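You operate a simulated robot arm through the tools that you are given. There is no shell and no other tool.

You run a simulated robot arm. Do the job below in one go: nothing can be reset, and whatever is moved stays where it is left.

## Task
Start the console and unmute the Choir.
Fine: mains on; the switch marked Speaker goes on once the screen has started; then the main fader to about 7; other channels and controls stay.
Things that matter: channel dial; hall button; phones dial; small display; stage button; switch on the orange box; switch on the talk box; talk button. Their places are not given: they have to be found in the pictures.

Only the result counts: the job must be done as asked and must still hold three seconds after the hand-in. Knocking over, shifting, dropping, spilling or breaking anything else fails it.

## Robot
A 7-joint arm with a three-finger gripper, fixed in place. Base frame: the origin is at the foot of the arm, x ahead of it, y to its left, z up; the work surface is at about z = 88. Lengths are in cm, angles in rad, forces in N, time in s.
With the tool pointing down near the work surface it reaches from about 12 to 88 cm from the base axis. Its first joint turns from -2.897 to 2.897 rad. Payload 2.94 kg.
Tool frame: the origin (TCP) lies between the finger pads and is the grasp point; the fingertips stand 3 cm ahead of it; z points along the fingers, y is the line along which they close. Largest opening 13.2 cm; the body of the gripper starts 10.7 cm behind the TCP.
Orientation is told as [roll, pitch, yaw] about the base's x, y, z axes, in that order, counted from this pose: with the fingers straight down and closing along the base's y, the tool's x points along the base's -x, its y along +y and its z along -z.

## Interface
- The arm moves only by the tool nudge_tool. Its argument "motion" is a list that holds one entry, the list of rows, each a list of 7 numbers: the finger opening in cm, from 0 to 13.2, then the shift along the tool's x, y, z in cm, then the turn, a rotation vector about the tool's x, y, z in rad. In form: [[[fingers, tx, ty, tz, rx, ry, rz], ...]]. A call has 1 to 20 rows; each row is the pose to reach, as a shift and turn from the pose commanded when the call began, along the tool's axes at that moment. Each row takes 0.2 s and may step no farther than 5 cm and 0.15 rad from the row before; otherwise, or with a gripper value out of range, the whole call is refused. A pose out of reach is approached as far as the arm can. The call stops where the force on the tool passes 40 N (or 10 N more than at its start, if that is more) or the arm is blocked; 0.2 s more then pass. Each finger halts on what it meets, pressing with about 29 N; the grip force reading is that of the motor and also rises with nothing between the fingers. The clock runs only during rows and for 0.2 s after the last one: add rows that repeat a pose to give the fingers time. The reply holds the time, the measured pose of the TCP, the force on the tool along the base axes, the opening and the grip force, in the units named above and with some noise, with the torque about the TCP (base axes, N m) and any sound that the robot's microphone picked up.
- Cameras (640 x 400 px; columns grow to the right, rows downward): "scene" is fixed at [4.66, 64.98, 160.09]; the picture's right is [-0.64, -0.76, 0.00], its down [-0.44, 0.37, -0.82] and it looks along [0.63, -0.53, -0.57] (base axes); focal length 313 px, centre (320, 200). "wrist" rides on the gripper at [7.2, 0.3, -14.4] in the tool frame; the picture's right is [-0.04, 1.00, 0.00], its down [-0.88, -0.04, -0.48] and it looks along [-0.47, -0.02, 0.88] (tool axes); focal length 256 px, centre (320, 200).
- get_image(camera): a new picture of that camera. The clock stands still meanwhile.
- move_column(by): slides the trunk up (or, below 0, down) by that many cm; the arm rides with it, the base frame stays. It gives what a move gives, with no picture.
- point_at(camera, pixels): for up to 12 pixels [column, row] of the newest picture of that camera ("zoom" is the newest enlarged one), the place [x, y, z] in the base frame of the surface seen there, good to about 0.2 cm, but the place of the scene camera against the robot may be out by one fixed shift of up to 1.2 cm in any direction. The clock stands still meanwhile.
- zoom(camera, box): a new picture of the part [left, top, right, bottom] of that camera's present view, enlarged. The clock stands still meanwhile.
- sign_off(): hands the job in; it is judged then, once.

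Unless the task says otherwise, let go and move clear before handing in.

The tools are called after ">>>" as name(argument=value, ...) on one line, values as JSON. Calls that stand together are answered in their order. nudge_tool: Moves the arm, as the interface text tells. Its arguments: {"type":"object","properties":{"motion":{"type":"array"}},"required":["motion"]} The other tools are called the same way: move_column (by) slides the trunk up or down; get_image (camera) takes a picture; point_at (camera, pixels) gives the place of the surface under pixels of a picture; zoom (camera, box) takes an enlarged picture of a part of a camera's view; sign_off () hands the job in.

At the start:

```text
clock: 0.0
tcp_pos: [58.42, -5.92, 123.26]
tool_rot: [-0.001, -0.001, -0.001]
ft_force: [-0.4, 0.6, -0.2]
moment: [-0.01, -0.01, -0.01]
gripper_width: 13.21
finger_force: 0.0
trunk travel left (down, up): [-30.0, 24.0]
```

scene: 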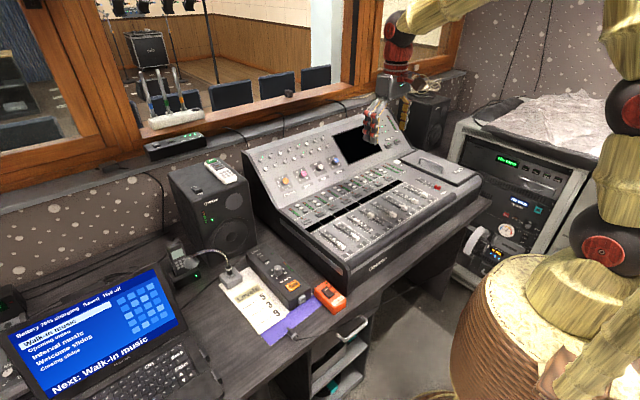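
wrist: 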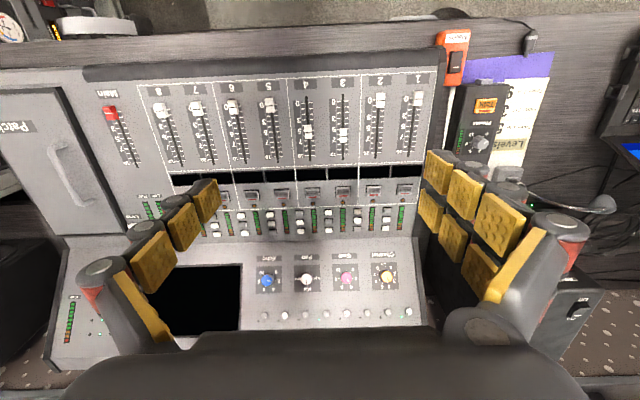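

The first pictures show a mixing console with a screen (dark), channel faders, a red main fader near wrist pixel (110,112), and an orange box with a switch near wrist (455,60). I will look closer at the parts before moving.

>>> zoom(camera="scene", box=[240, 80, 400, 180])

>>> zoom(camera="scene", box=[200, 230, 360, 350])

>>> zoom(camera="scene", box=[280, 150, 480, 275])

>>> zoom(camera="wrist", box=[400, 20, 560, 180])

>>> zoom(camera="wrist", box=[40, 60, 240, 240])

>>> zoom(camera="wrist", box=[220, 60, 440, 240])

>>> zoom(camera="wrist", box=[230, 220, 430, 350])

```text
4.00 times, centred on (320, 130) of scene
```

zoom: 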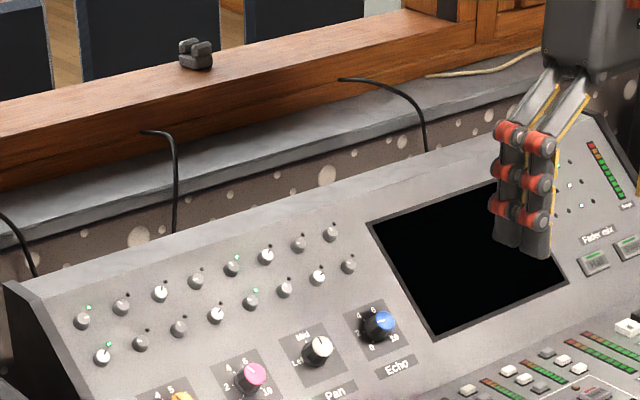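

```text
3.33 times, centred on (280, 290) of scene
```

zoom: 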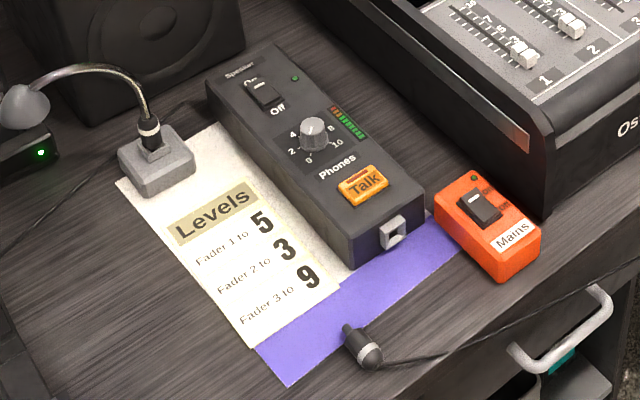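

```text
3.20 times, centred on (380, 212) of scene
```

zoom: 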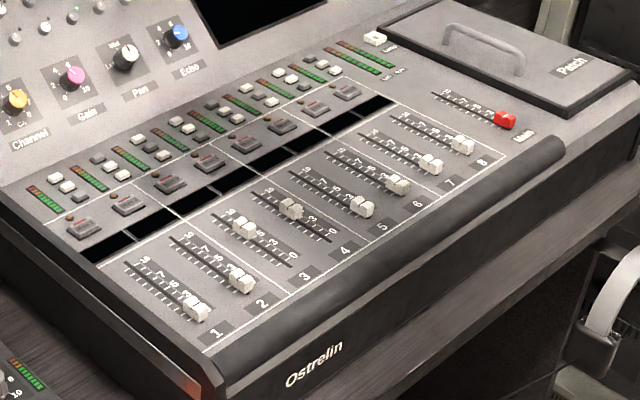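

```text
2.50 times, centred on (480, 100) of wrist
```

zoom: 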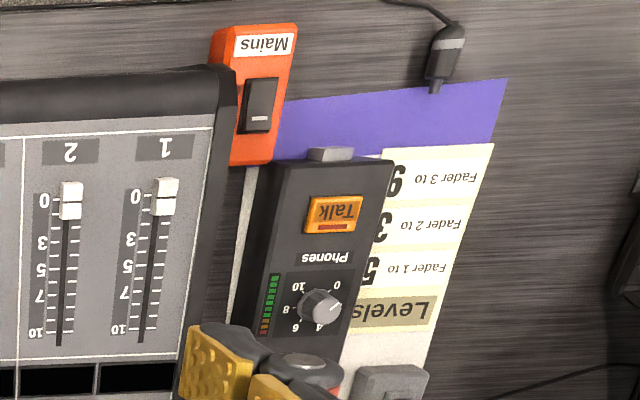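

```text
2.22 times, centred on (140, 150) of wrist
```

zoom: 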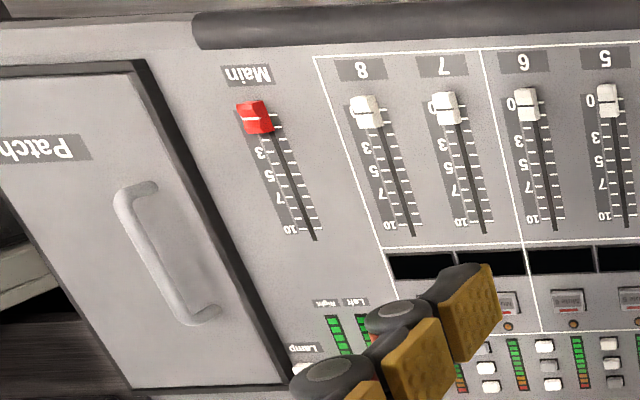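

```text
2.22 times, centred on (330, 150) of wrist
```

zoom: 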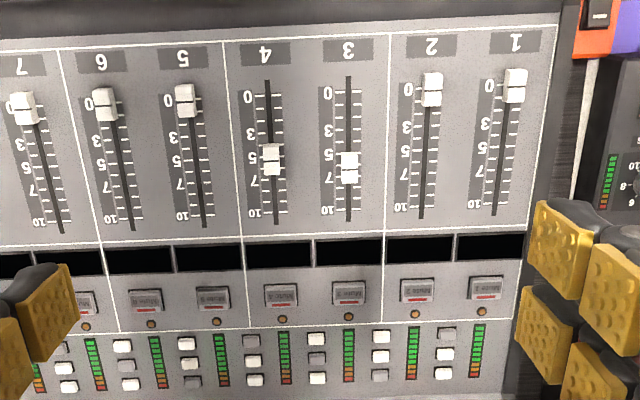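

```text
3.08 times, centred on (330, 285) of wrist
```

zoom: 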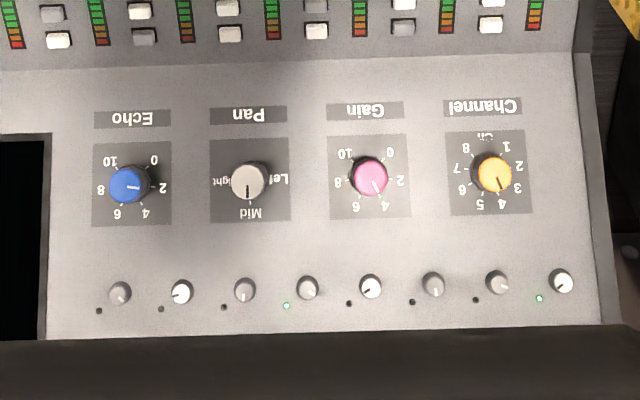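

The pictures show: mains switch on the orange box (wrist ~ (464,62)), Talk box with Speaker switch, Phones dial and Talk button (under the right finger in the wrist view), and "Fader mix" buttons at scene zoom (595,262). I will measure places with the wrist camera and zoom on the Fader mix region.

>>> point_at(camera="wrist", pixels=[[455, 60], [450, 45], [460, 75], [440, 35], [468, 35], [432, 84], [110, 112], [120, 125], [135, 165], [480, 143], [486, 105], [405, 190]])

>>> zoom(camera="scene", box=[370, 100, 450, 160])

>>> zoom(camera="wrist", box=[40, 230, 200, 350])

>>> zoom(camera="scene", box=[440, 120, 600, 280])

>>> zoom(camera="scene", box=[0, 260, 200, 400])

>>> zoom(camera="scene", box=[130, 90, 270, 260])

```text
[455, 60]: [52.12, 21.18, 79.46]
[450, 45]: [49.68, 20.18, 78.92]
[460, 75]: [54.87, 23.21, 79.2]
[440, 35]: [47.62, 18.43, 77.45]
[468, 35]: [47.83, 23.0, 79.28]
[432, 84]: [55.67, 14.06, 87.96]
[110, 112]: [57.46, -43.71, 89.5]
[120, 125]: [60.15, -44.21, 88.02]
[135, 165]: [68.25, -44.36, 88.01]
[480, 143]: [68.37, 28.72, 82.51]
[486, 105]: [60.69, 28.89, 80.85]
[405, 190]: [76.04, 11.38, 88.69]
```

```text
6.67 times, centred on (410, 130) of scene
```

zoom: 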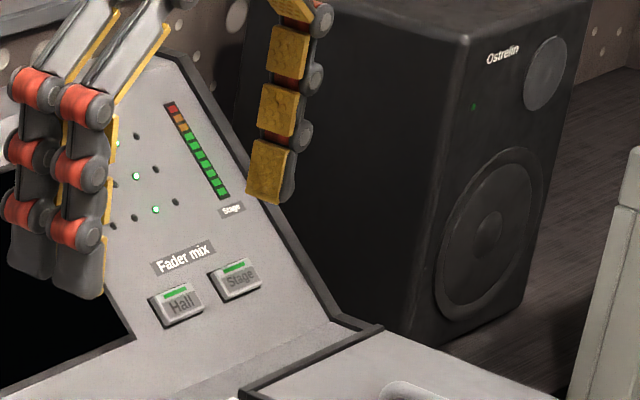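

```text
3.33 times, centred on (120, 290) of wrist
```

zoom: 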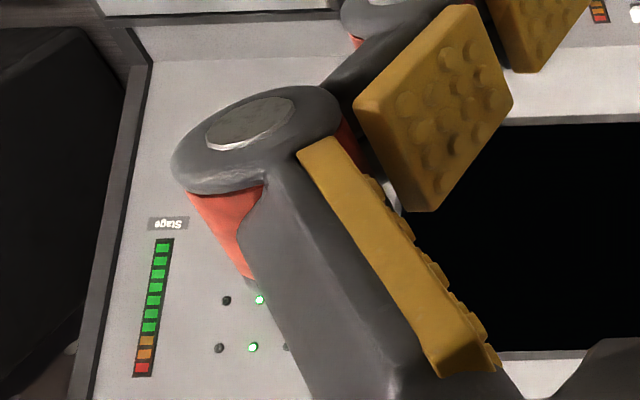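

```text
2.50 times, centred on (520, 200) of scene
```

zoom: 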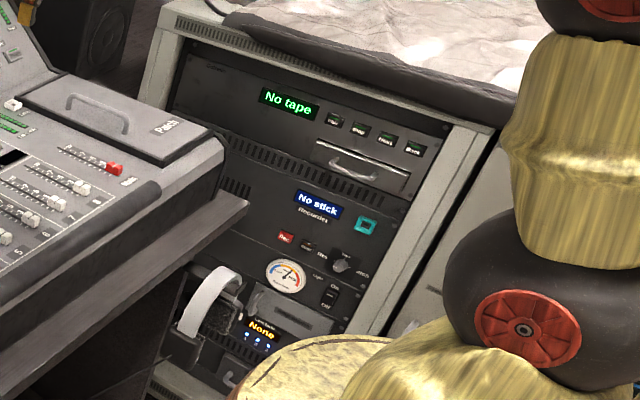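

```text
2.86 times, centred on (100, 330) of scene
```

zoom: 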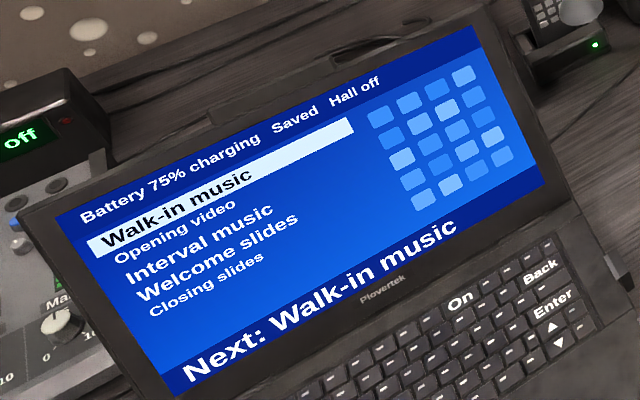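

```text
2.35 times, centred on (200, 175) of scene
```

zoom: 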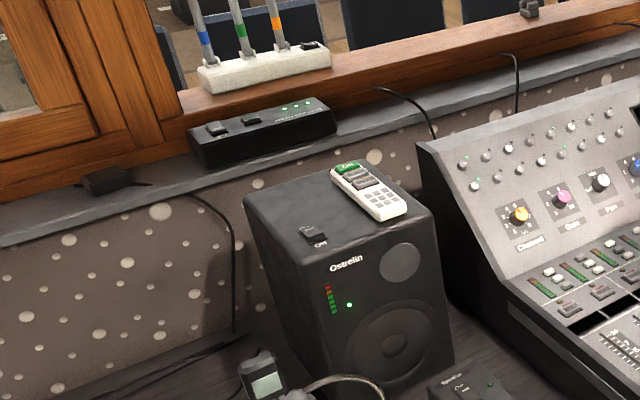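

Mains switch measures about (52.1, 21.2, 79.5). I'll close the fingers and move to above the orange box for a better wrist view.

>>> nudge_tool(motion=[[[11, 1.5, 3.25, 1.6, 0, 0, 0], [9, 3, 6.5, 3.2, 0, 0, 0], [7, 4.5, 9.75, 4.8, 0, 0, 0], [5, 6, 13, 6.4, 0, 0, 0], [3, 7.5, 16.25, 8, 0, 0, 0], [1, 9, 19.5, 9.6, 0, 0, 0], [0, 10.5, 22.75, 11.2, 0, 0, 0], [0, 12, 26, 12.8, 0, 0, 0], [0, 12, 26, 12.8, 0, 0, 0]]])

>>> get_image(camera="wrist")

>>> get_image(camera="scene")

```text
clock: 2.0
tcp_pos: [46.59, 20.12, 110.32]
tool_rot: [-0.001, 0.0, -0.003]
ft_force: [0.0, 0.2, 0.0]
moment: [-0.02, 0.01, -0.03]
gripper_width: 0.9
finger_force: 1.7
trunk travel left (down, up): [-30.0, 24.0]
```

```text
taken
```

wrist: 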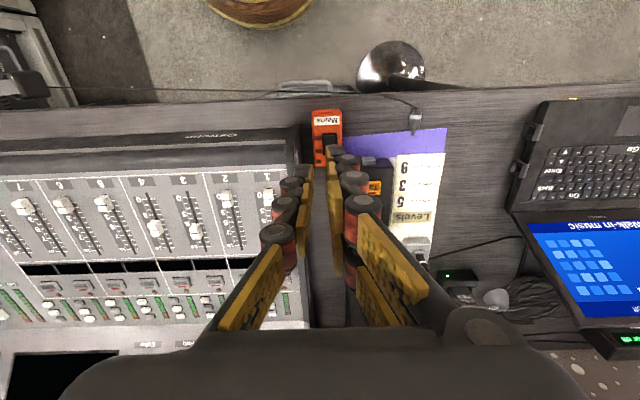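

```text
taken
```

scene: 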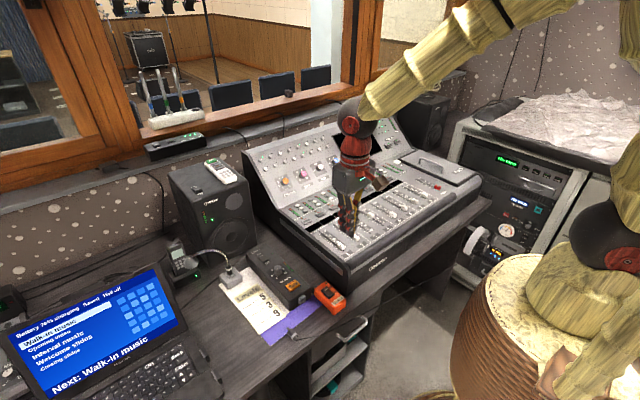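

The fingers are now above the orange box (wrist box at (327,138)); I'll zoom in to read the On/Off marks of the mains switch and the Speaker switch.

>>> zoom(camera="scene", box=[300, 270, 360, 320])

>>> zoom(camera="scene", box=[240, 230, 320, 310])

>>> zoom(camera="wrist", box=[290, 90, 370, 180])

>>> point_at(camera="wrist", pixels=[[330, 140], [327, 138], [333, 138], [315, 113], [340, 112], [318, 165], [330, 118]])

>>> point_at(camera="scene", pixels=[[328, 294], [324, 290], [332, 299], [335, 312], [317, 287], [347, 297], [265, 256], [262, 252], [278, 264], [291, 276]])

```text
8.00 times, centred on (330, 295) of scene
```

zoom: 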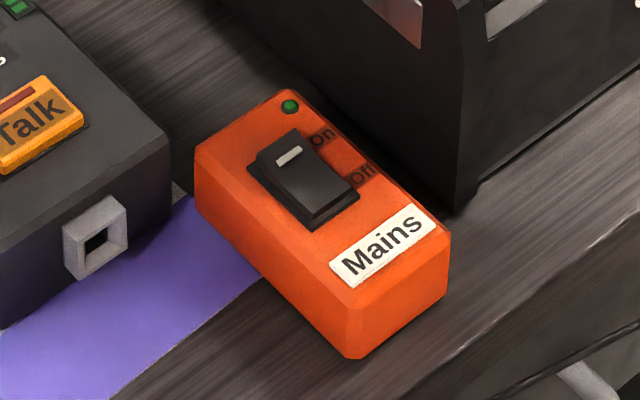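

```text
5.00 times, centred on (280, 270) of scene
```

zoom: 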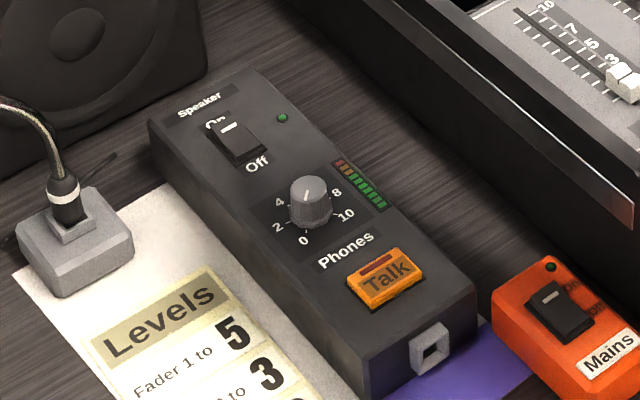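

```text
4.44 times, centred on (330, 135) of wrist
```

zoom: 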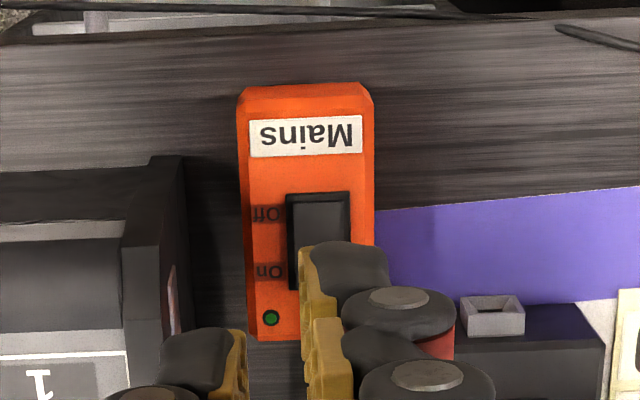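

```text
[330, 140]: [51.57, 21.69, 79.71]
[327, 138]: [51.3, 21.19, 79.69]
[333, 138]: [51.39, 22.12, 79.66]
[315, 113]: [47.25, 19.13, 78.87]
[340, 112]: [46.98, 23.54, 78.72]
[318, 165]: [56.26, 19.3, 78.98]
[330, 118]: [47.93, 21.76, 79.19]
```

```text
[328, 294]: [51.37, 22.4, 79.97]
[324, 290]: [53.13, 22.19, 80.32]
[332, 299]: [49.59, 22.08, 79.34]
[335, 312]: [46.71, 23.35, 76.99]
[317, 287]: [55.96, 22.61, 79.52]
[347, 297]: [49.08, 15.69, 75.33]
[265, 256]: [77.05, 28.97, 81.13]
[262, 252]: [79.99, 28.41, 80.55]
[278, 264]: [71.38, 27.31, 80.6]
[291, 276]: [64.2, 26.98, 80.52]
```

The mains switch has On at its far end (zoom (270,270)) and Off at the near end; the On end stands raised, so mains is off. I'll close the fingers fully and go over the On end, about (53.2, 21.7), staying high, to look again.

>>> nudge_tool(motion=[[[0, -3.3, 0.8, 0, 0, 0, 0], [0, -6.6, 1.6, 0, 0, 0, 0], [0, -6.6, 1.6, 0, 0, 0, 0], [0, -6.6, 1.6, 0, 0, 0, 0]]])

>>> get_image(camera="wrist")

>>> zoom(camera="wrist", box=[280, 70, 380, 140])

```text
clock: 3.0
tcp_pos: [53.17, 21.81, 110.42]
tool_rot: [-0.002, 0.0, 0.0]
ft_force: [-0.6, 0.4, 0.3]
moment: [0.01, 0.0, 0.03]
gripper_width: 0.0
finger_force: 28.7
trunk travel left (down, up): [-30.0, 24.0]
```

```text
taken
```

wrist: 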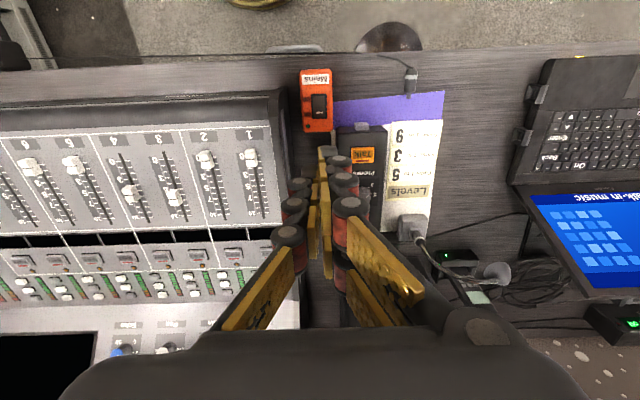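

```text
5.71 times, centred on (330, 105) of wrist
```

zoom: 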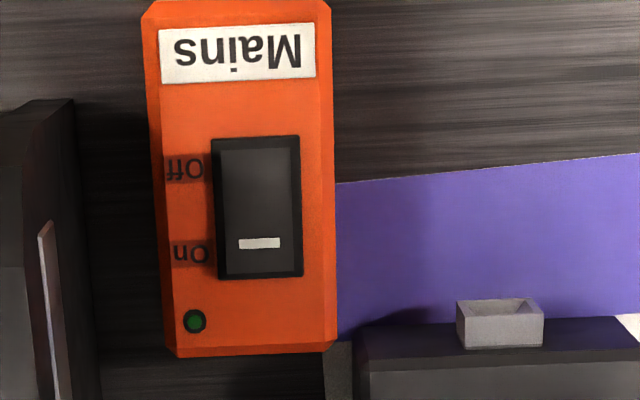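

>>> point_at(camera="zoom", pixels=[[259, 243], [259, 270], [259, 258], [259, 205], [258, 150], [222, 210], [297, 210], [275, 300], [160, 10], [330, 345], [172, 345], [195, 320]])

>>> zoom(camera="wrist", box=[320, 110, 470, 260])

```text
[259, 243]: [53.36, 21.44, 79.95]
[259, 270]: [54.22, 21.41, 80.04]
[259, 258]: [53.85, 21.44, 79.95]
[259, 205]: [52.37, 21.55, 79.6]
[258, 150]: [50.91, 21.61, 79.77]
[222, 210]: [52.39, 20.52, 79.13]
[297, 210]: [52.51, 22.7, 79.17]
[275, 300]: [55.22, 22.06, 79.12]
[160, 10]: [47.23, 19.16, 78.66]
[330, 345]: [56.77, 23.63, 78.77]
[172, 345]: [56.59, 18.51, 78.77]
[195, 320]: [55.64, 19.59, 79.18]
```

```text
2.67 times, centred on (395, 185) of wrist
```

zoom: 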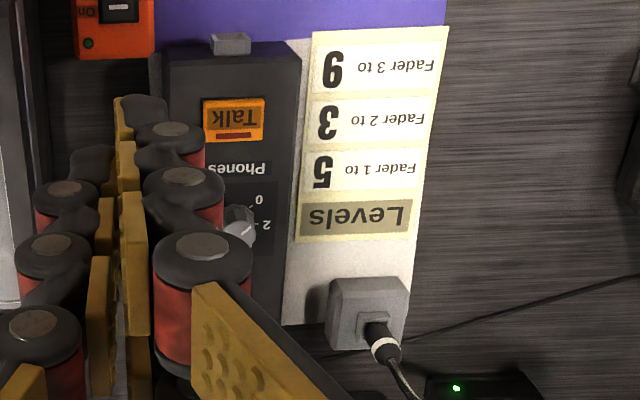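

The rocker spans x 50.7–54.5 at y 21.5, with the On end raised to z≈80.0. I'll check the clearance to the console's side edge before I come down.

>>> point_at(camera="zoom", pixels=[[230, 130], [220, 115], [240, 235], [235, 225], [240, 200]])

>>> point_at(camera="wrist", pixels=[[275, 100], [284, 95], [283, 120], [290, 140], [287, 110], [250, 100], [320, 155], [327, 150], [345, 200]])

```text
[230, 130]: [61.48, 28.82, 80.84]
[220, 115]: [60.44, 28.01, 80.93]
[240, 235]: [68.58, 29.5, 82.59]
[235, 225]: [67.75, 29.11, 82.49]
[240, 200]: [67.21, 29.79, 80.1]
```

```text
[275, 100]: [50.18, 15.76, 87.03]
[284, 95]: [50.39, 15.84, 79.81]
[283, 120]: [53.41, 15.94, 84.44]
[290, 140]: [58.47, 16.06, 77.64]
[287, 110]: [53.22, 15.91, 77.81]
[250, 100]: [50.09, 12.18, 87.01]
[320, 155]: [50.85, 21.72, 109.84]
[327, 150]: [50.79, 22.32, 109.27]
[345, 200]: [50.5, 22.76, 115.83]
```

The console side is at y=15.9, top z=87, clear of the fingers at y=21.5. I'll descend to just above the On end of the mains rocker (tips at z≈81).

>>> nudge_tool(motion=[[[0, -0.4, -0.15, 4.4, 0, 0, 0], [0, -0.8, -0.3, 8.8, 0, 0, 0], [0, -0.8, -0.3, 13.2, 0, 0, 0], [0, -0.8, -0.3, 17.6, 0, 0, 0], [0, -0.8, -0.3, 22, 0, 0, 0], [0, -0.8, -0.3, 26, 0, 0, 0], [0, -0.8, -0.3, 26, 0, 0, 0]]])

>>> get_image(camera="wrist")

>>> zoom(camera="scene", box=[280, 240, 380, 320])

```text
clock: 4.6
tcp_pos: [54.04, 21.46, 84.38]
tool_rot: [-0.001, -0.001, 0.0]
ft_force: [0.1, -0.3, 0.5]
moment: [0.01, 0.01, 0.0]
gripper_width: 0.0
finger_force: 28.6
trunk travel left (down, up): [-30.0, 24.0]
```

```text
taken
```

wrist: 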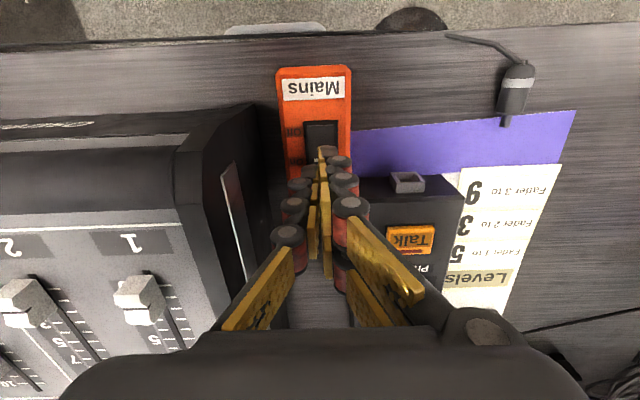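

```text
5.00 times, centred on (330, 280) of scene
```

zoom: 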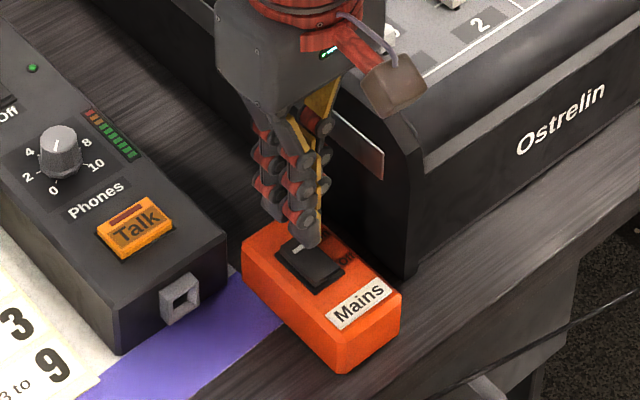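

The tips are right over the On end of the mains rocker (scene zoom (305,240)). I'll press down in small steps.

>>> nudge_tool(motion=[[[0, 0, 0, 0.8, 0, 0, 0], [0, 0, 0, 1.2, 0, 0, 0], [0, 0, 0, 1.4, 0, 0, 0], [0, 0, 0, 1.6, 0, 0, 0], [0, 0, 0, 1.8, 0, 0, 0], [0, 0, 0, 1.95, 0, 0, 0]]])

>>> zoom(camera="scene", box=[280, 240, 380, 320])

```text
clock: 6.0
tcp_pos: [53.79, 21.44, 82.48]
tool_rot: [0.0, 0.0, 0.001]
ft_force: [-0.2, 0.0, 1.2]
moment: [0.02, 0.02, 0.03]
gripper_width: 0.01
finger_force: 28.4
trunk travel left (down, up): [-30.0, 24.0]
```

```text
5.00 times, centred on (330, 280) of scene
```

zoom: 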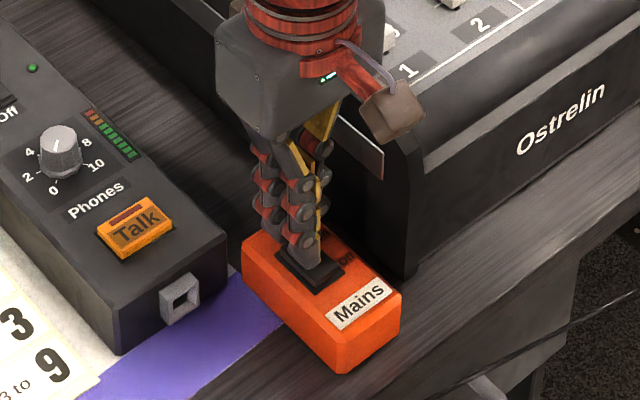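

The force is only 1.2 N with tips at z≈79.5 and no click heard, so I'll press a bit deeper in small steps.

>>> nudge_tool(motion=[[[0, 0, 0, 0.1, 0, 0, 0], [0, 0, 0, 0.2, 0, 0, 0], [0, 0, 0, 0.3, 0, 0, 0], [0, 0, 0, 0.4, 0, 0, 0]]])

>>> get_image(camera="scene")

```text
clock: 7.0
tcp_pos: [53.91, 21.41, 82.51]
tool_rot: [0.002, -0.004, -0.001]
ft_force: [-6.3, 0.2, 37.3]
moment: [0.02, 0.64, 0.03]
gripper_width: 0.6
finger_force: 28.3
trunk travel left (down, up): [-30.0, 24.0]
```

```text
taken
```

scene: 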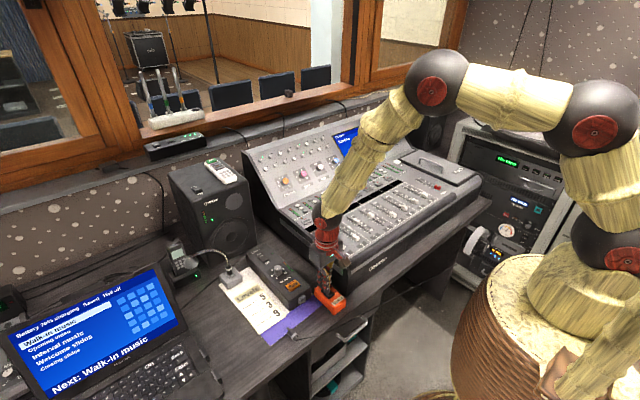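

The console screen at scene (345,140) is now lit, so mains is on. I'll lift straight off and view the screen.

>>> nudge_tool(motion=[[[0, 0, 0, -1, 0, 0, 0], [0, 0, 0, -4, 0, 0, 0], [0, 0, 0, -8.5, 0, 0, 0], [0, 0, 0, -13, 0, 0, 0], [0, 0, 0, -17.5, 0, 0, 0], [0, 0, 0, -22, 0, 0, 0]]])

>>> get_image(camera="wrist")

>>> zoom(camera="scene", box=[320, 110, 420, 180])

>>> zoom(camera="scene", box=[280, 240, 380, 320])

```text
clock: 8.4
tcp_pos: [53.74, 21.57, 104.13]
tool_rot: [0.0, 0.001, -0.001]
ft_force: [-0.6, -0.2, 0.2]
moment: [0.01, -0.05, 0.01]
gripper_width: 0.0
finger_force: 29.1
trunk travel left (down, up): [-30.0, 24.0]
```

```text
taken
```

wrist: 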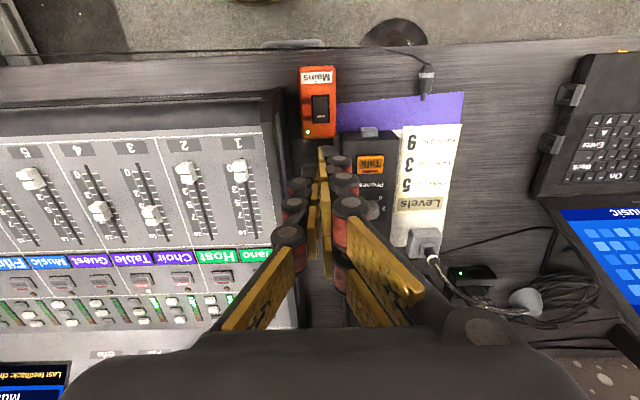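

```text
5.71 times, centred on (370, 145) of scene
```

zoom: 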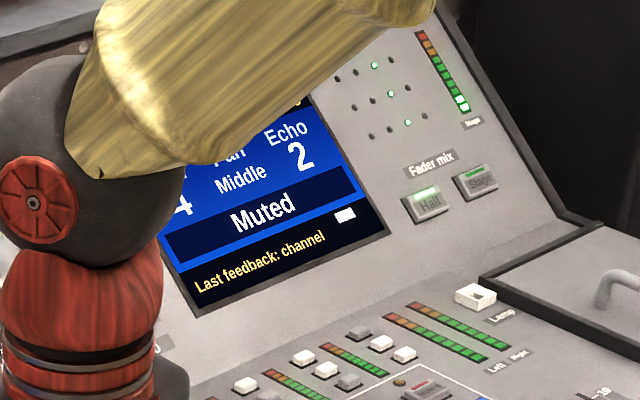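

```text
5.00 times, centred on (330, 280) of scene
```

zoom: 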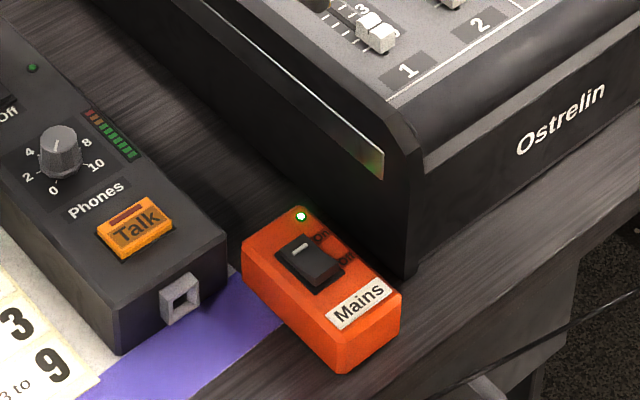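

The mains LED is green and the channel displays have come up (Choir looks to be on channel 3, wrist (172,257)). I'll move the arm back over the console to read the screen and displays properly.

>>> nudge_tool(motion=[[[0, 0.7, -4, -2, 0, 0, 0], [0, 1.4, -8, -4, 0, 0, 0], [0, 2.1, -12, -6, 0, 0, 0], [0, 2.8, -16, -8, 0, 0, 0], [0, 3.5, -20, -10, 0, 0, 0], [0, 4.2, -24, -12, 0, 0, 0], [0, 4.9, -28, -14, 0, 0, 0], [0, 4.9, -32, -16, 0, 0, 0], [0, 4.9, -32, -16, 0, 0, 0]]])

>>> get_image(camera="wrist")

>>> get_image(camera="scene")

>>> zoom(camera="scene", box=[320, 110, 440, 185])

>>> zoom(camera="scene", box=[280, 160, 400, 250])

```text
clock: 10.4
tcp_pos: [48.89, -10.63, 120.35]
tool_rot: [0.0, 0.003, 0.0]
ft_force: [1.8, 0.0, -0.4]
moment: [0.0, 0.03, -0.02]
gripper_width: 0.0
finger_force: 28.3
trunk travel left (down, up): [-30.0, 24.0]
```

```text
taken
```

wrist: 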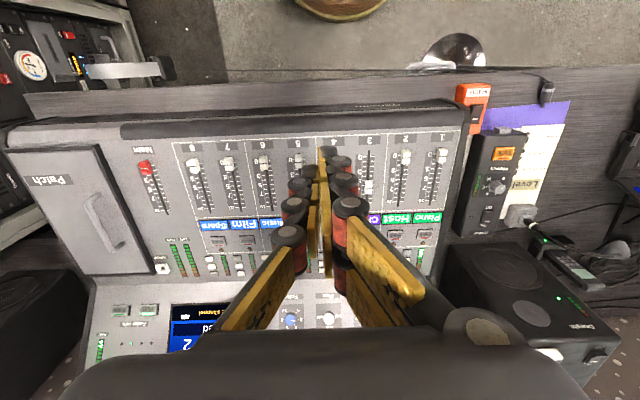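

```text
taken
```

scene: 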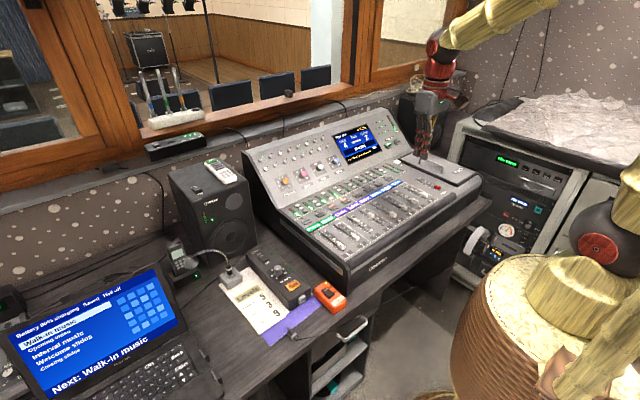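

```text
5.33 times, centred on (380, 148) of scene
```

zoom: 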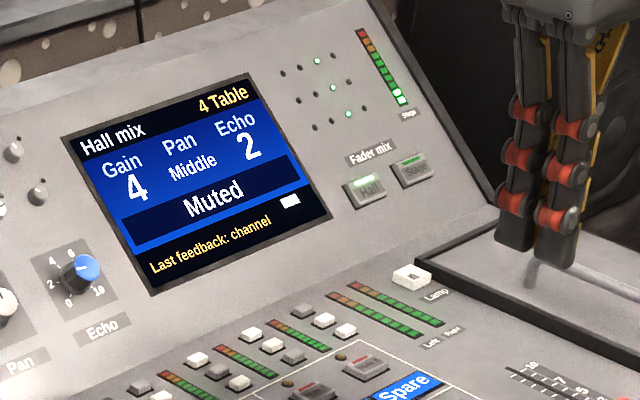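

```text
4.44 times, centred on (340, 205) of scene
```

zoom: 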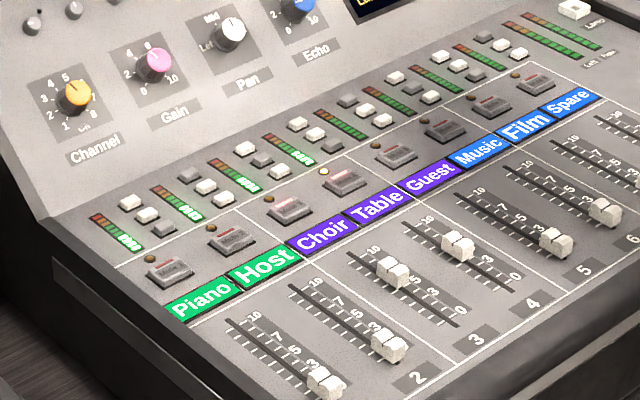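

The screen reads "Hall mix, 4 Table, Gain 4, Pan Middle, Echo 2, Muted"; displays show channel 3 = Choir. I'll zoom in on the mute buttons and lamps to see which are muted.

>>> zoom(camera="scene", box=[310, 185, 370, 230])

>>> zoom(camera="scene", box=[350, 165, 410, 210])

>>> zoom(camera="scene", box=[330, 115, 420, 170])

>>> zoom(camera="wrist", box=[80, 290, 240, 380])

>>> zoom(camera="wrist", box=[440, 70, 580, 250])

```text
8.89 times, centred on (340, 208) of scene
```

zoom: 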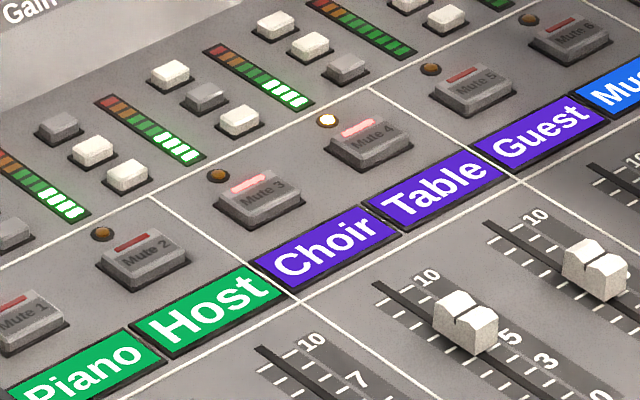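

```text
8.89 times, centred on (380, 188) of scene
```

zoom: 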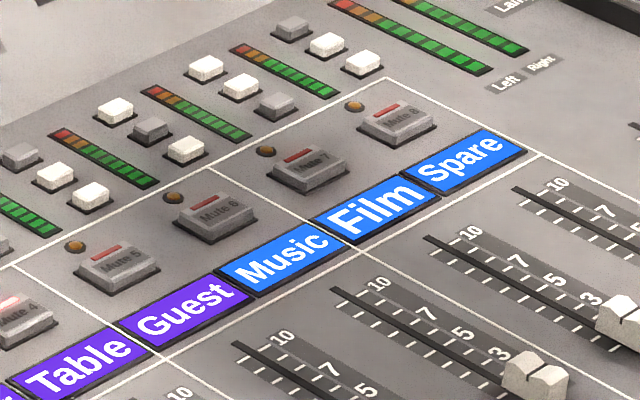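

```text
7.11 times, centred on (375, 142) of scene
```

zoom: 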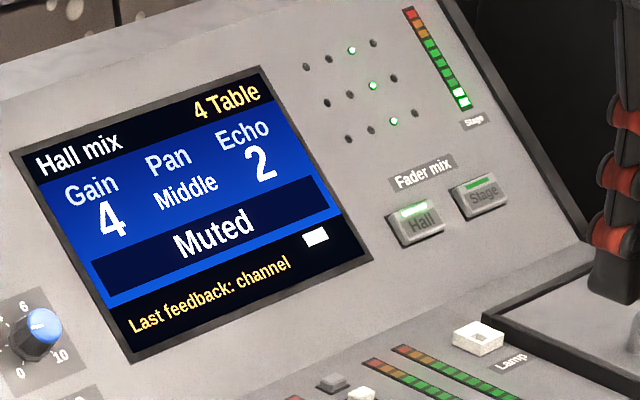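

```text
4.00 times, centred on (160, 335) of wrist
```

zoom: 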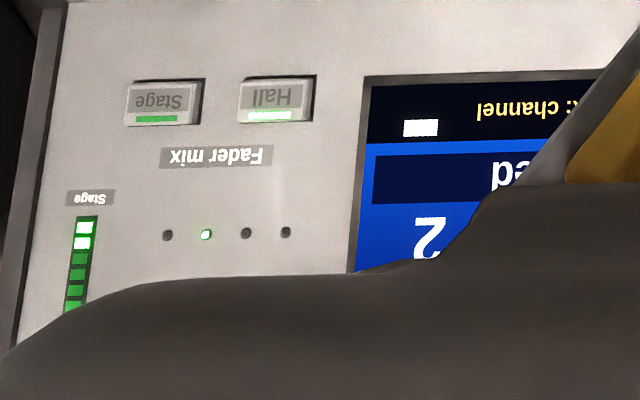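

```text
2.22 times, centred on (510, 160) of wrist
```

zoom: 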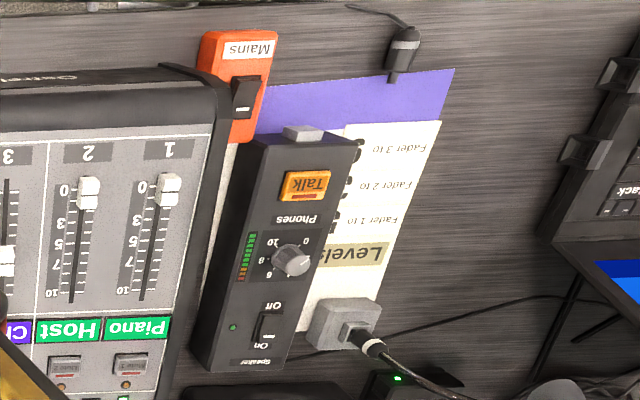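

The Mute 3 (Choir) bar is lit red and so is Mute 4 (Table); the white lamp only marks the chosen channel 4, and Hall mix is chosen. The screen has started, so next is the Speaker switch on the talk box; I'll measure its surroundings.

>>> point_at(camera="zoom", pixels=[[262, 345], [268, 328], [272, 318], [275, 305], [257, 362], [233, 327], [205, 370], [310, 345], [330, 395], [250, 395]])

>>> point_at(camera="wrist", pixels=[[487, 213], [450, 245], [545, 237], [500, 255], [440, 290], [520, 310], [530, 230], [560, 250], [520, 215], [420, 270], [610, 350], [400, 270]])

>>> zoom(camera="wrist", box=[440, 170, 560, 260])

```text
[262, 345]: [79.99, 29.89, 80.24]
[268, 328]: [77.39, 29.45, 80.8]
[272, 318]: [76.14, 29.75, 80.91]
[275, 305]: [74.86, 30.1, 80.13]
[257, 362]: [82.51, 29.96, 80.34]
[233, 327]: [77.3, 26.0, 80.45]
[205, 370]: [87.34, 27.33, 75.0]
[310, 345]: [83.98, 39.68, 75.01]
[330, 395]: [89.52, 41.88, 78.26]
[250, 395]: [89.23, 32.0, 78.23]
```

```text
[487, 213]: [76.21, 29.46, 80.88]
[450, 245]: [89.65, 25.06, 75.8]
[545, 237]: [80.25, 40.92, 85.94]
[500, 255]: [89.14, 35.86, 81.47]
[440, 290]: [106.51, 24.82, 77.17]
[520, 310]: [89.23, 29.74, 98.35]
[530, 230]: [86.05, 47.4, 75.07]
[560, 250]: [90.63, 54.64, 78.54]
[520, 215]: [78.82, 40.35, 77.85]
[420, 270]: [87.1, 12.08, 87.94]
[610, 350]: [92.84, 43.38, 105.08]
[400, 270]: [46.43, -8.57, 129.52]
```

```text
4.44 times, centred on (500, 215) of wrist
```

zoom: 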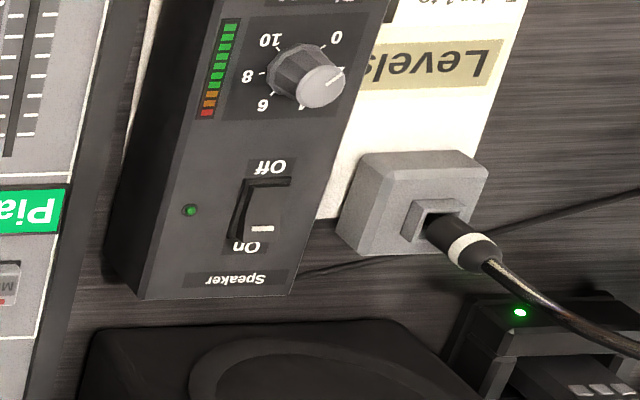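

Speaker rocker is around (77, 29.6, 80.8), On end at the far side (x≈78.5); the monitor speaker's front face is at x≈89, so there is room. I'll check the height of the console's upright panel before crossing it.

>>> point_at(camera="scene", pixels=[[245, 155], [300, 130], [390, 108], [360, 140], [205, 165], [235, 250], [215, 245], [195, 230], [225, 275]])

```text
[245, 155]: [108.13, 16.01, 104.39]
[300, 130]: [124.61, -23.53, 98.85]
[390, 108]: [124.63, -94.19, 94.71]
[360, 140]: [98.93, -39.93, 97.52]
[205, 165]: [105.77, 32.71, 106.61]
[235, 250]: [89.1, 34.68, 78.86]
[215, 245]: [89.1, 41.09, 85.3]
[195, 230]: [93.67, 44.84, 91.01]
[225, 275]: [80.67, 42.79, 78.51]
```

The console's upright part tops out near z≈104 at x≈108, well away. I'll move high across to above the Speaker switch.

>>> nudge_tool(motion=[[[0, -2.34, 3.34, 1, 0, 0, 0], [0, -4.68, 6.68, 2, 0, 0, 0], [0, -7.02, 10.02, 3, 0, 0, 0], [0, -9.36, 13.36, 4, 0, 0, 0], [0, -11.7, 16.7, 5, 0, 0, 0], [0, -14.04, 20.04, 6, 0, 0, 0], [0, -16.38, 23.38, 7, 0, 0, 0], [0, -18.72, 26.72, 8, 0, 0, 0], [0, -21.06, 30.06, 9, 0, 0, 0], [0, -23.4, 33.4, 10, 0, 0, 0], [0, -25.74, 36.74, 11, 0, 0, 0], [0, -28.1, 40.1, 12, 0, 0, 0], [0, -28.1, 40.1, 12, 0, 0, 0]]])

>>> get_image(camera="wrist")

>>> get_image(camera="scene")

```text
clock: 13.2
tcp_pos: [77.05, 29.56, 108.36]
tool_rot: [0.001, 0.001, -0.001]
ft_force: [-0.4, 0.4, -0.5]
moment: [0.03, 0.0, -0.02]
gripper_width: 0.0
finger_force: 28.3
trunk travel left (down, up): [-30.0, 24.0]
```

```text
taken
```

wrist: 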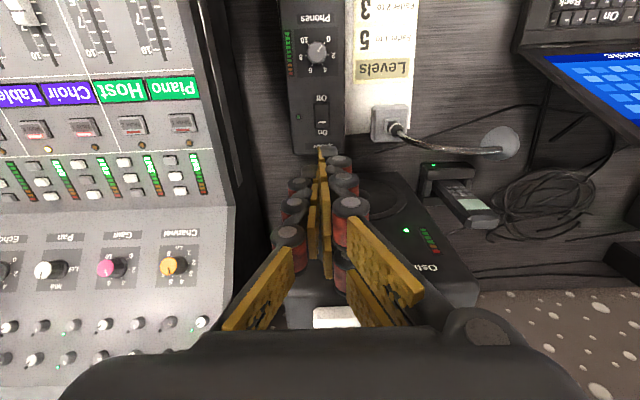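

```text
taken
```

scene: 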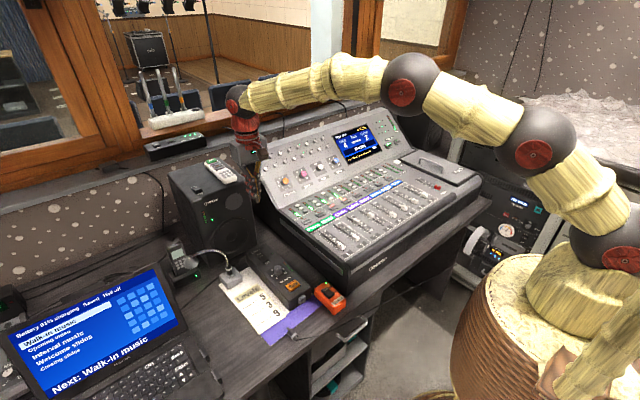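

>>> zoom(camera="wrist", box=[270, 80, 370, 160])

>>> zoom(camera="scene", box=[330, 115, 420, 170])

>>> zoom(camera="scene", box=[200, 80, 320, 180])

```text
5.00 times, centred on (320, 120) of wrist
```

zoom: 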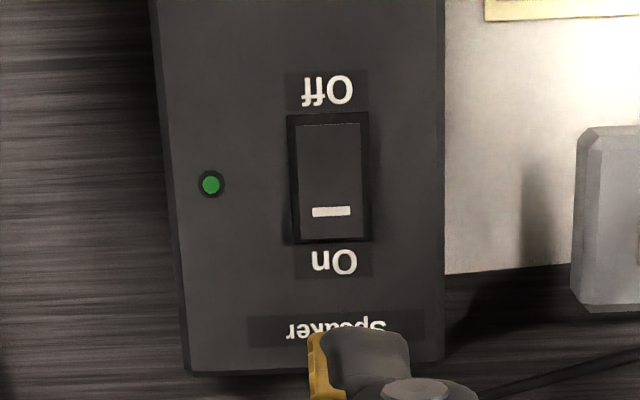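

```text
7.11 times, centred on (375, 142) of scene
```

zoom: 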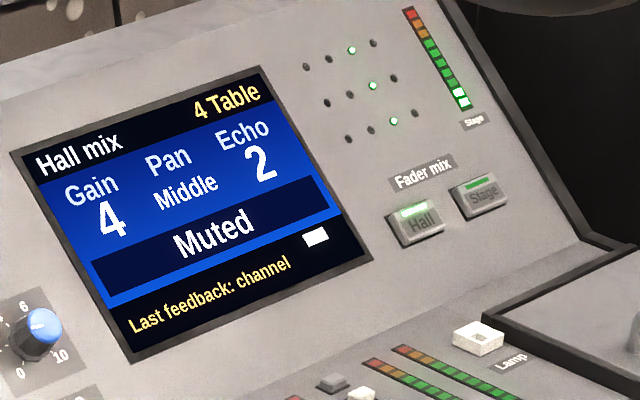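

```text
4.00 times, centred on (260, 130) of scene
```

zoom: 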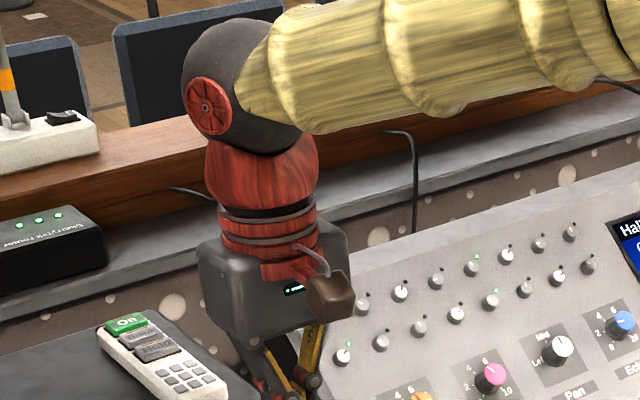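

Speaker rocker seen clearly: On end lower in the zoom at (331,230), LED off. I'll measure it exactly.

>>> zoom(camera="wrist", box=[270, 80, 370, 160])

>>> point_at(camera="zoom", pixels=[[331, 212], [331, 225], [331, 233], [331, 237], [330, 180], [330, 132], [298, 180], [362, 180], [340, 264], [210, 185], [345, 300]])

```text
5.00 times, centred on (320, 120) of wrist
```

zoom: 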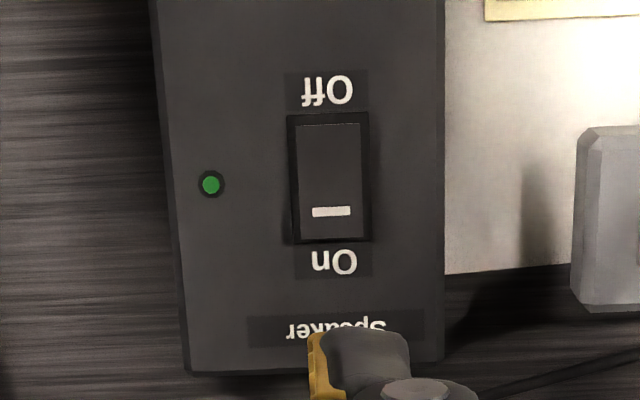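

```text
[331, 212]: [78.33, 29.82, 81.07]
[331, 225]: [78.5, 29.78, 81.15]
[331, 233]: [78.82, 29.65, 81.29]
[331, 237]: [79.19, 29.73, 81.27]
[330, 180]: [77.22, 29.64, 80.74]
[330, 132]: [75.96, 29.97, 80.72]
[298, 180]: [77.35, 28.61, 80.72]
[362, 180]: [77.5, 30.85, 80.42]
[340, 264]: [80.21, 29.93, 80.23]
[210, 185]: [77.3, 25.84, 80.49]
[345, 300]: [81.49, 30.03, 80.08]
```

On end of the Speaker rocker is at about (78.8, 29.7, 81.3). I'll descend to just above it.

>>> nudge_tool(motion=[[[0, -0.8, 0.1, 4.5, 0, 0, 0], [0, -1.6, 0.15, 9, 0, 0, 0], [0, -1.6, 0.15, 13.5, 0, 0, 0], [0, -1.6, 0.15, 18, 0, 0, 0], [0, -1.6, 0.15, 22.4, 0, 0, 0], [0, -1.6, 0.15, 22.4, 0, 0, 0]]])

>>> get_image(camera="wrist")

>>> zoom(camera="scene", box=[190, 140, 320, 310])

```text
clock: 14.6
tcp_pos: [78.65, 29.66, 85.65]
tool_rot: [0.002, -0.001, 0.001]
ft_force: [0.3, 0.3, -0.9]
moment: [0.02, 0.04, 0.0]
gripper_width: 0.03
finger_force: 28.6
trunk travel left (down, up): [-30.0, 24.0]
```

```text
taken
```

wrist: 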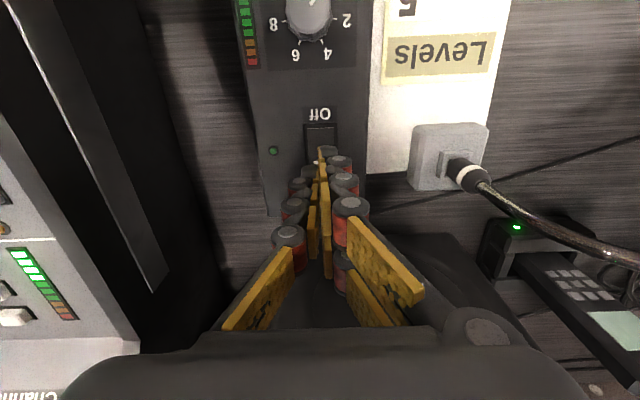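

```text
2.35 times, centred on (255, 225) of scene
```

zoom: 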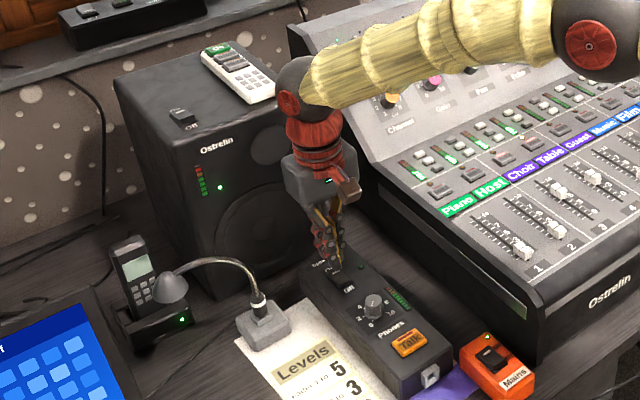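

Tips are above the On end with clearance all round. I'll press in small steps and look at the LED.

>>> nudge_tool(motion=[[[0, 0, 0, 0.8, 0, 0, 0], [0, 0, 0, 1.2, 0, 0, 0], [0, 0, 0, 1.4, 0, 0, 0], [0, 0, 0, 1.6, 0, 0, 0], [0, 0, 0, 1.8, 0, 0, 0], [0, 0, 0, 1.95, 0, 0, 0]]])

>>> zoom(camera="wrist", box=[230, 100, 370, 220])

>>> zoom(camera="scene", box=[240, 220, 320, 300])

```text
clock: 16.0
tcp_pos: [78.77, 29.64, 83.8]
tool_rot: [0.0, 0.0, 0.0]
ft_force: [-0.6, 0.0, 0.9]
moment: [-0.01, 0.0, -0.02]
gripper_width: 0.61
finger_force: 29.0
trunk travel left (down, up): [-30.0, 24.0]
```

```text
3.33 times, centred on (300, 160) of wrist
```

zoom: 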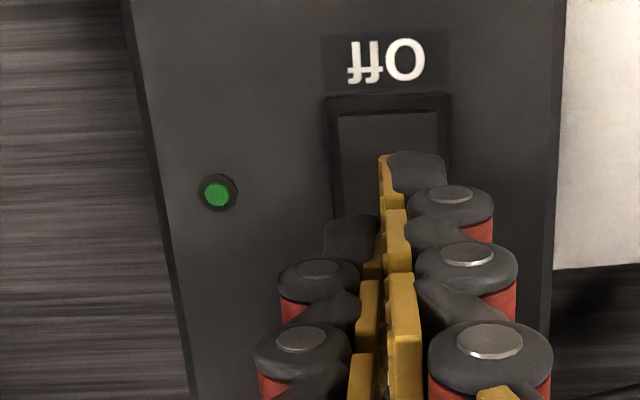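

```text
5.00 times, centred on (280, 260) of scene
```

zoom: 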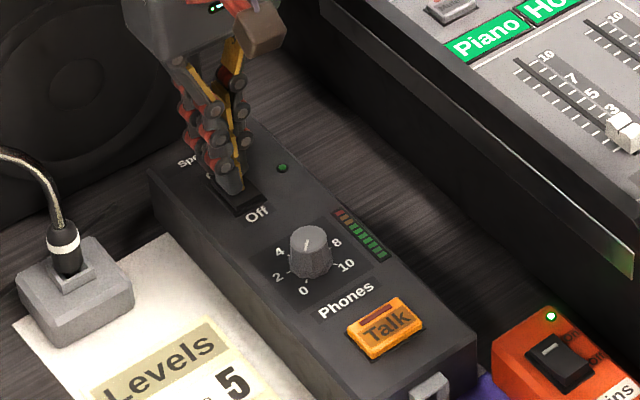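

The LED isn't lit yet and force is 0.9 N at tip z≈80.8, so I'll press slightly deeper.

>>> nudge_tool(motion=[[[0, 0, 0, 0.1, 0, 0, 0], [0, 0, 0, 0.2, 0, 0, 0], [0, 0, 0, 0.3, 0, 0, 0]]])

>>> zoom(camera="wrist", box=[230, 100, 370, 220])

```text
clock: 16.8
tcp_pos: [78.76, 29.56, 83.72]
tool_rot: [-0.001, -0.002, 0.0]
ft_force: [0.5, -1.6, 8.0]
moment: [-0.02, 0.13, -0.02]
gripper_width: 0.6
finger_force: 28.6
trunk travel left (down, up): [-30.0, 24.0]
```

```text
3.33 times, centred on (300, 160) of wrist
```

zoom: 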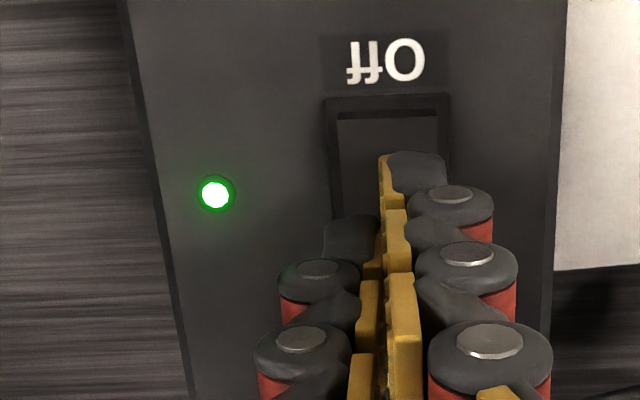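

The talk box LED is now lit, so Speaker is on. I'll lift straight up.

>>> nudge_tool(motion=[[[0, 0, 0, -1, 0, 0, 0], [0, 0, 0, -4, 0, 0, 0], [0, 0, 0, -8.5, 0, 0, 0], [0, 0, 0, -13, 0, 0, 0], [0, 0, 0, -17.5, 0, 0, 0], [0, 0, 0, -22, 0, 0, 0], [0, 0, 0, -24, 0, 0, 0]]])

>>> zoom(camera="wrist", box=[250, 0, 370, 160])

```text
clock: 18.4
tcp_pos: [78.73, 29.63, 107.52]
tool_rot: [-0.002, 0.001, 0.001]
ft_force: [0.2, -0.1, -0.1]
moment: [0.01, -0.03, 0.0]
gripper_width: 0.0
finger_force: 29.2
trunk travel left (down, up): [-30.0, 24.0]
```

```text
2.50 times, centred on (310, 80) of wrist
```

zoom: 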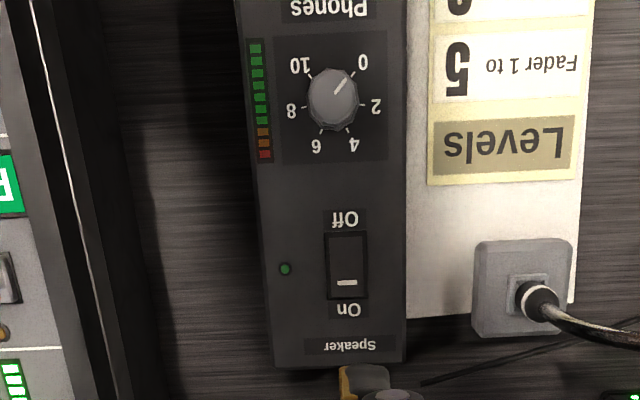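

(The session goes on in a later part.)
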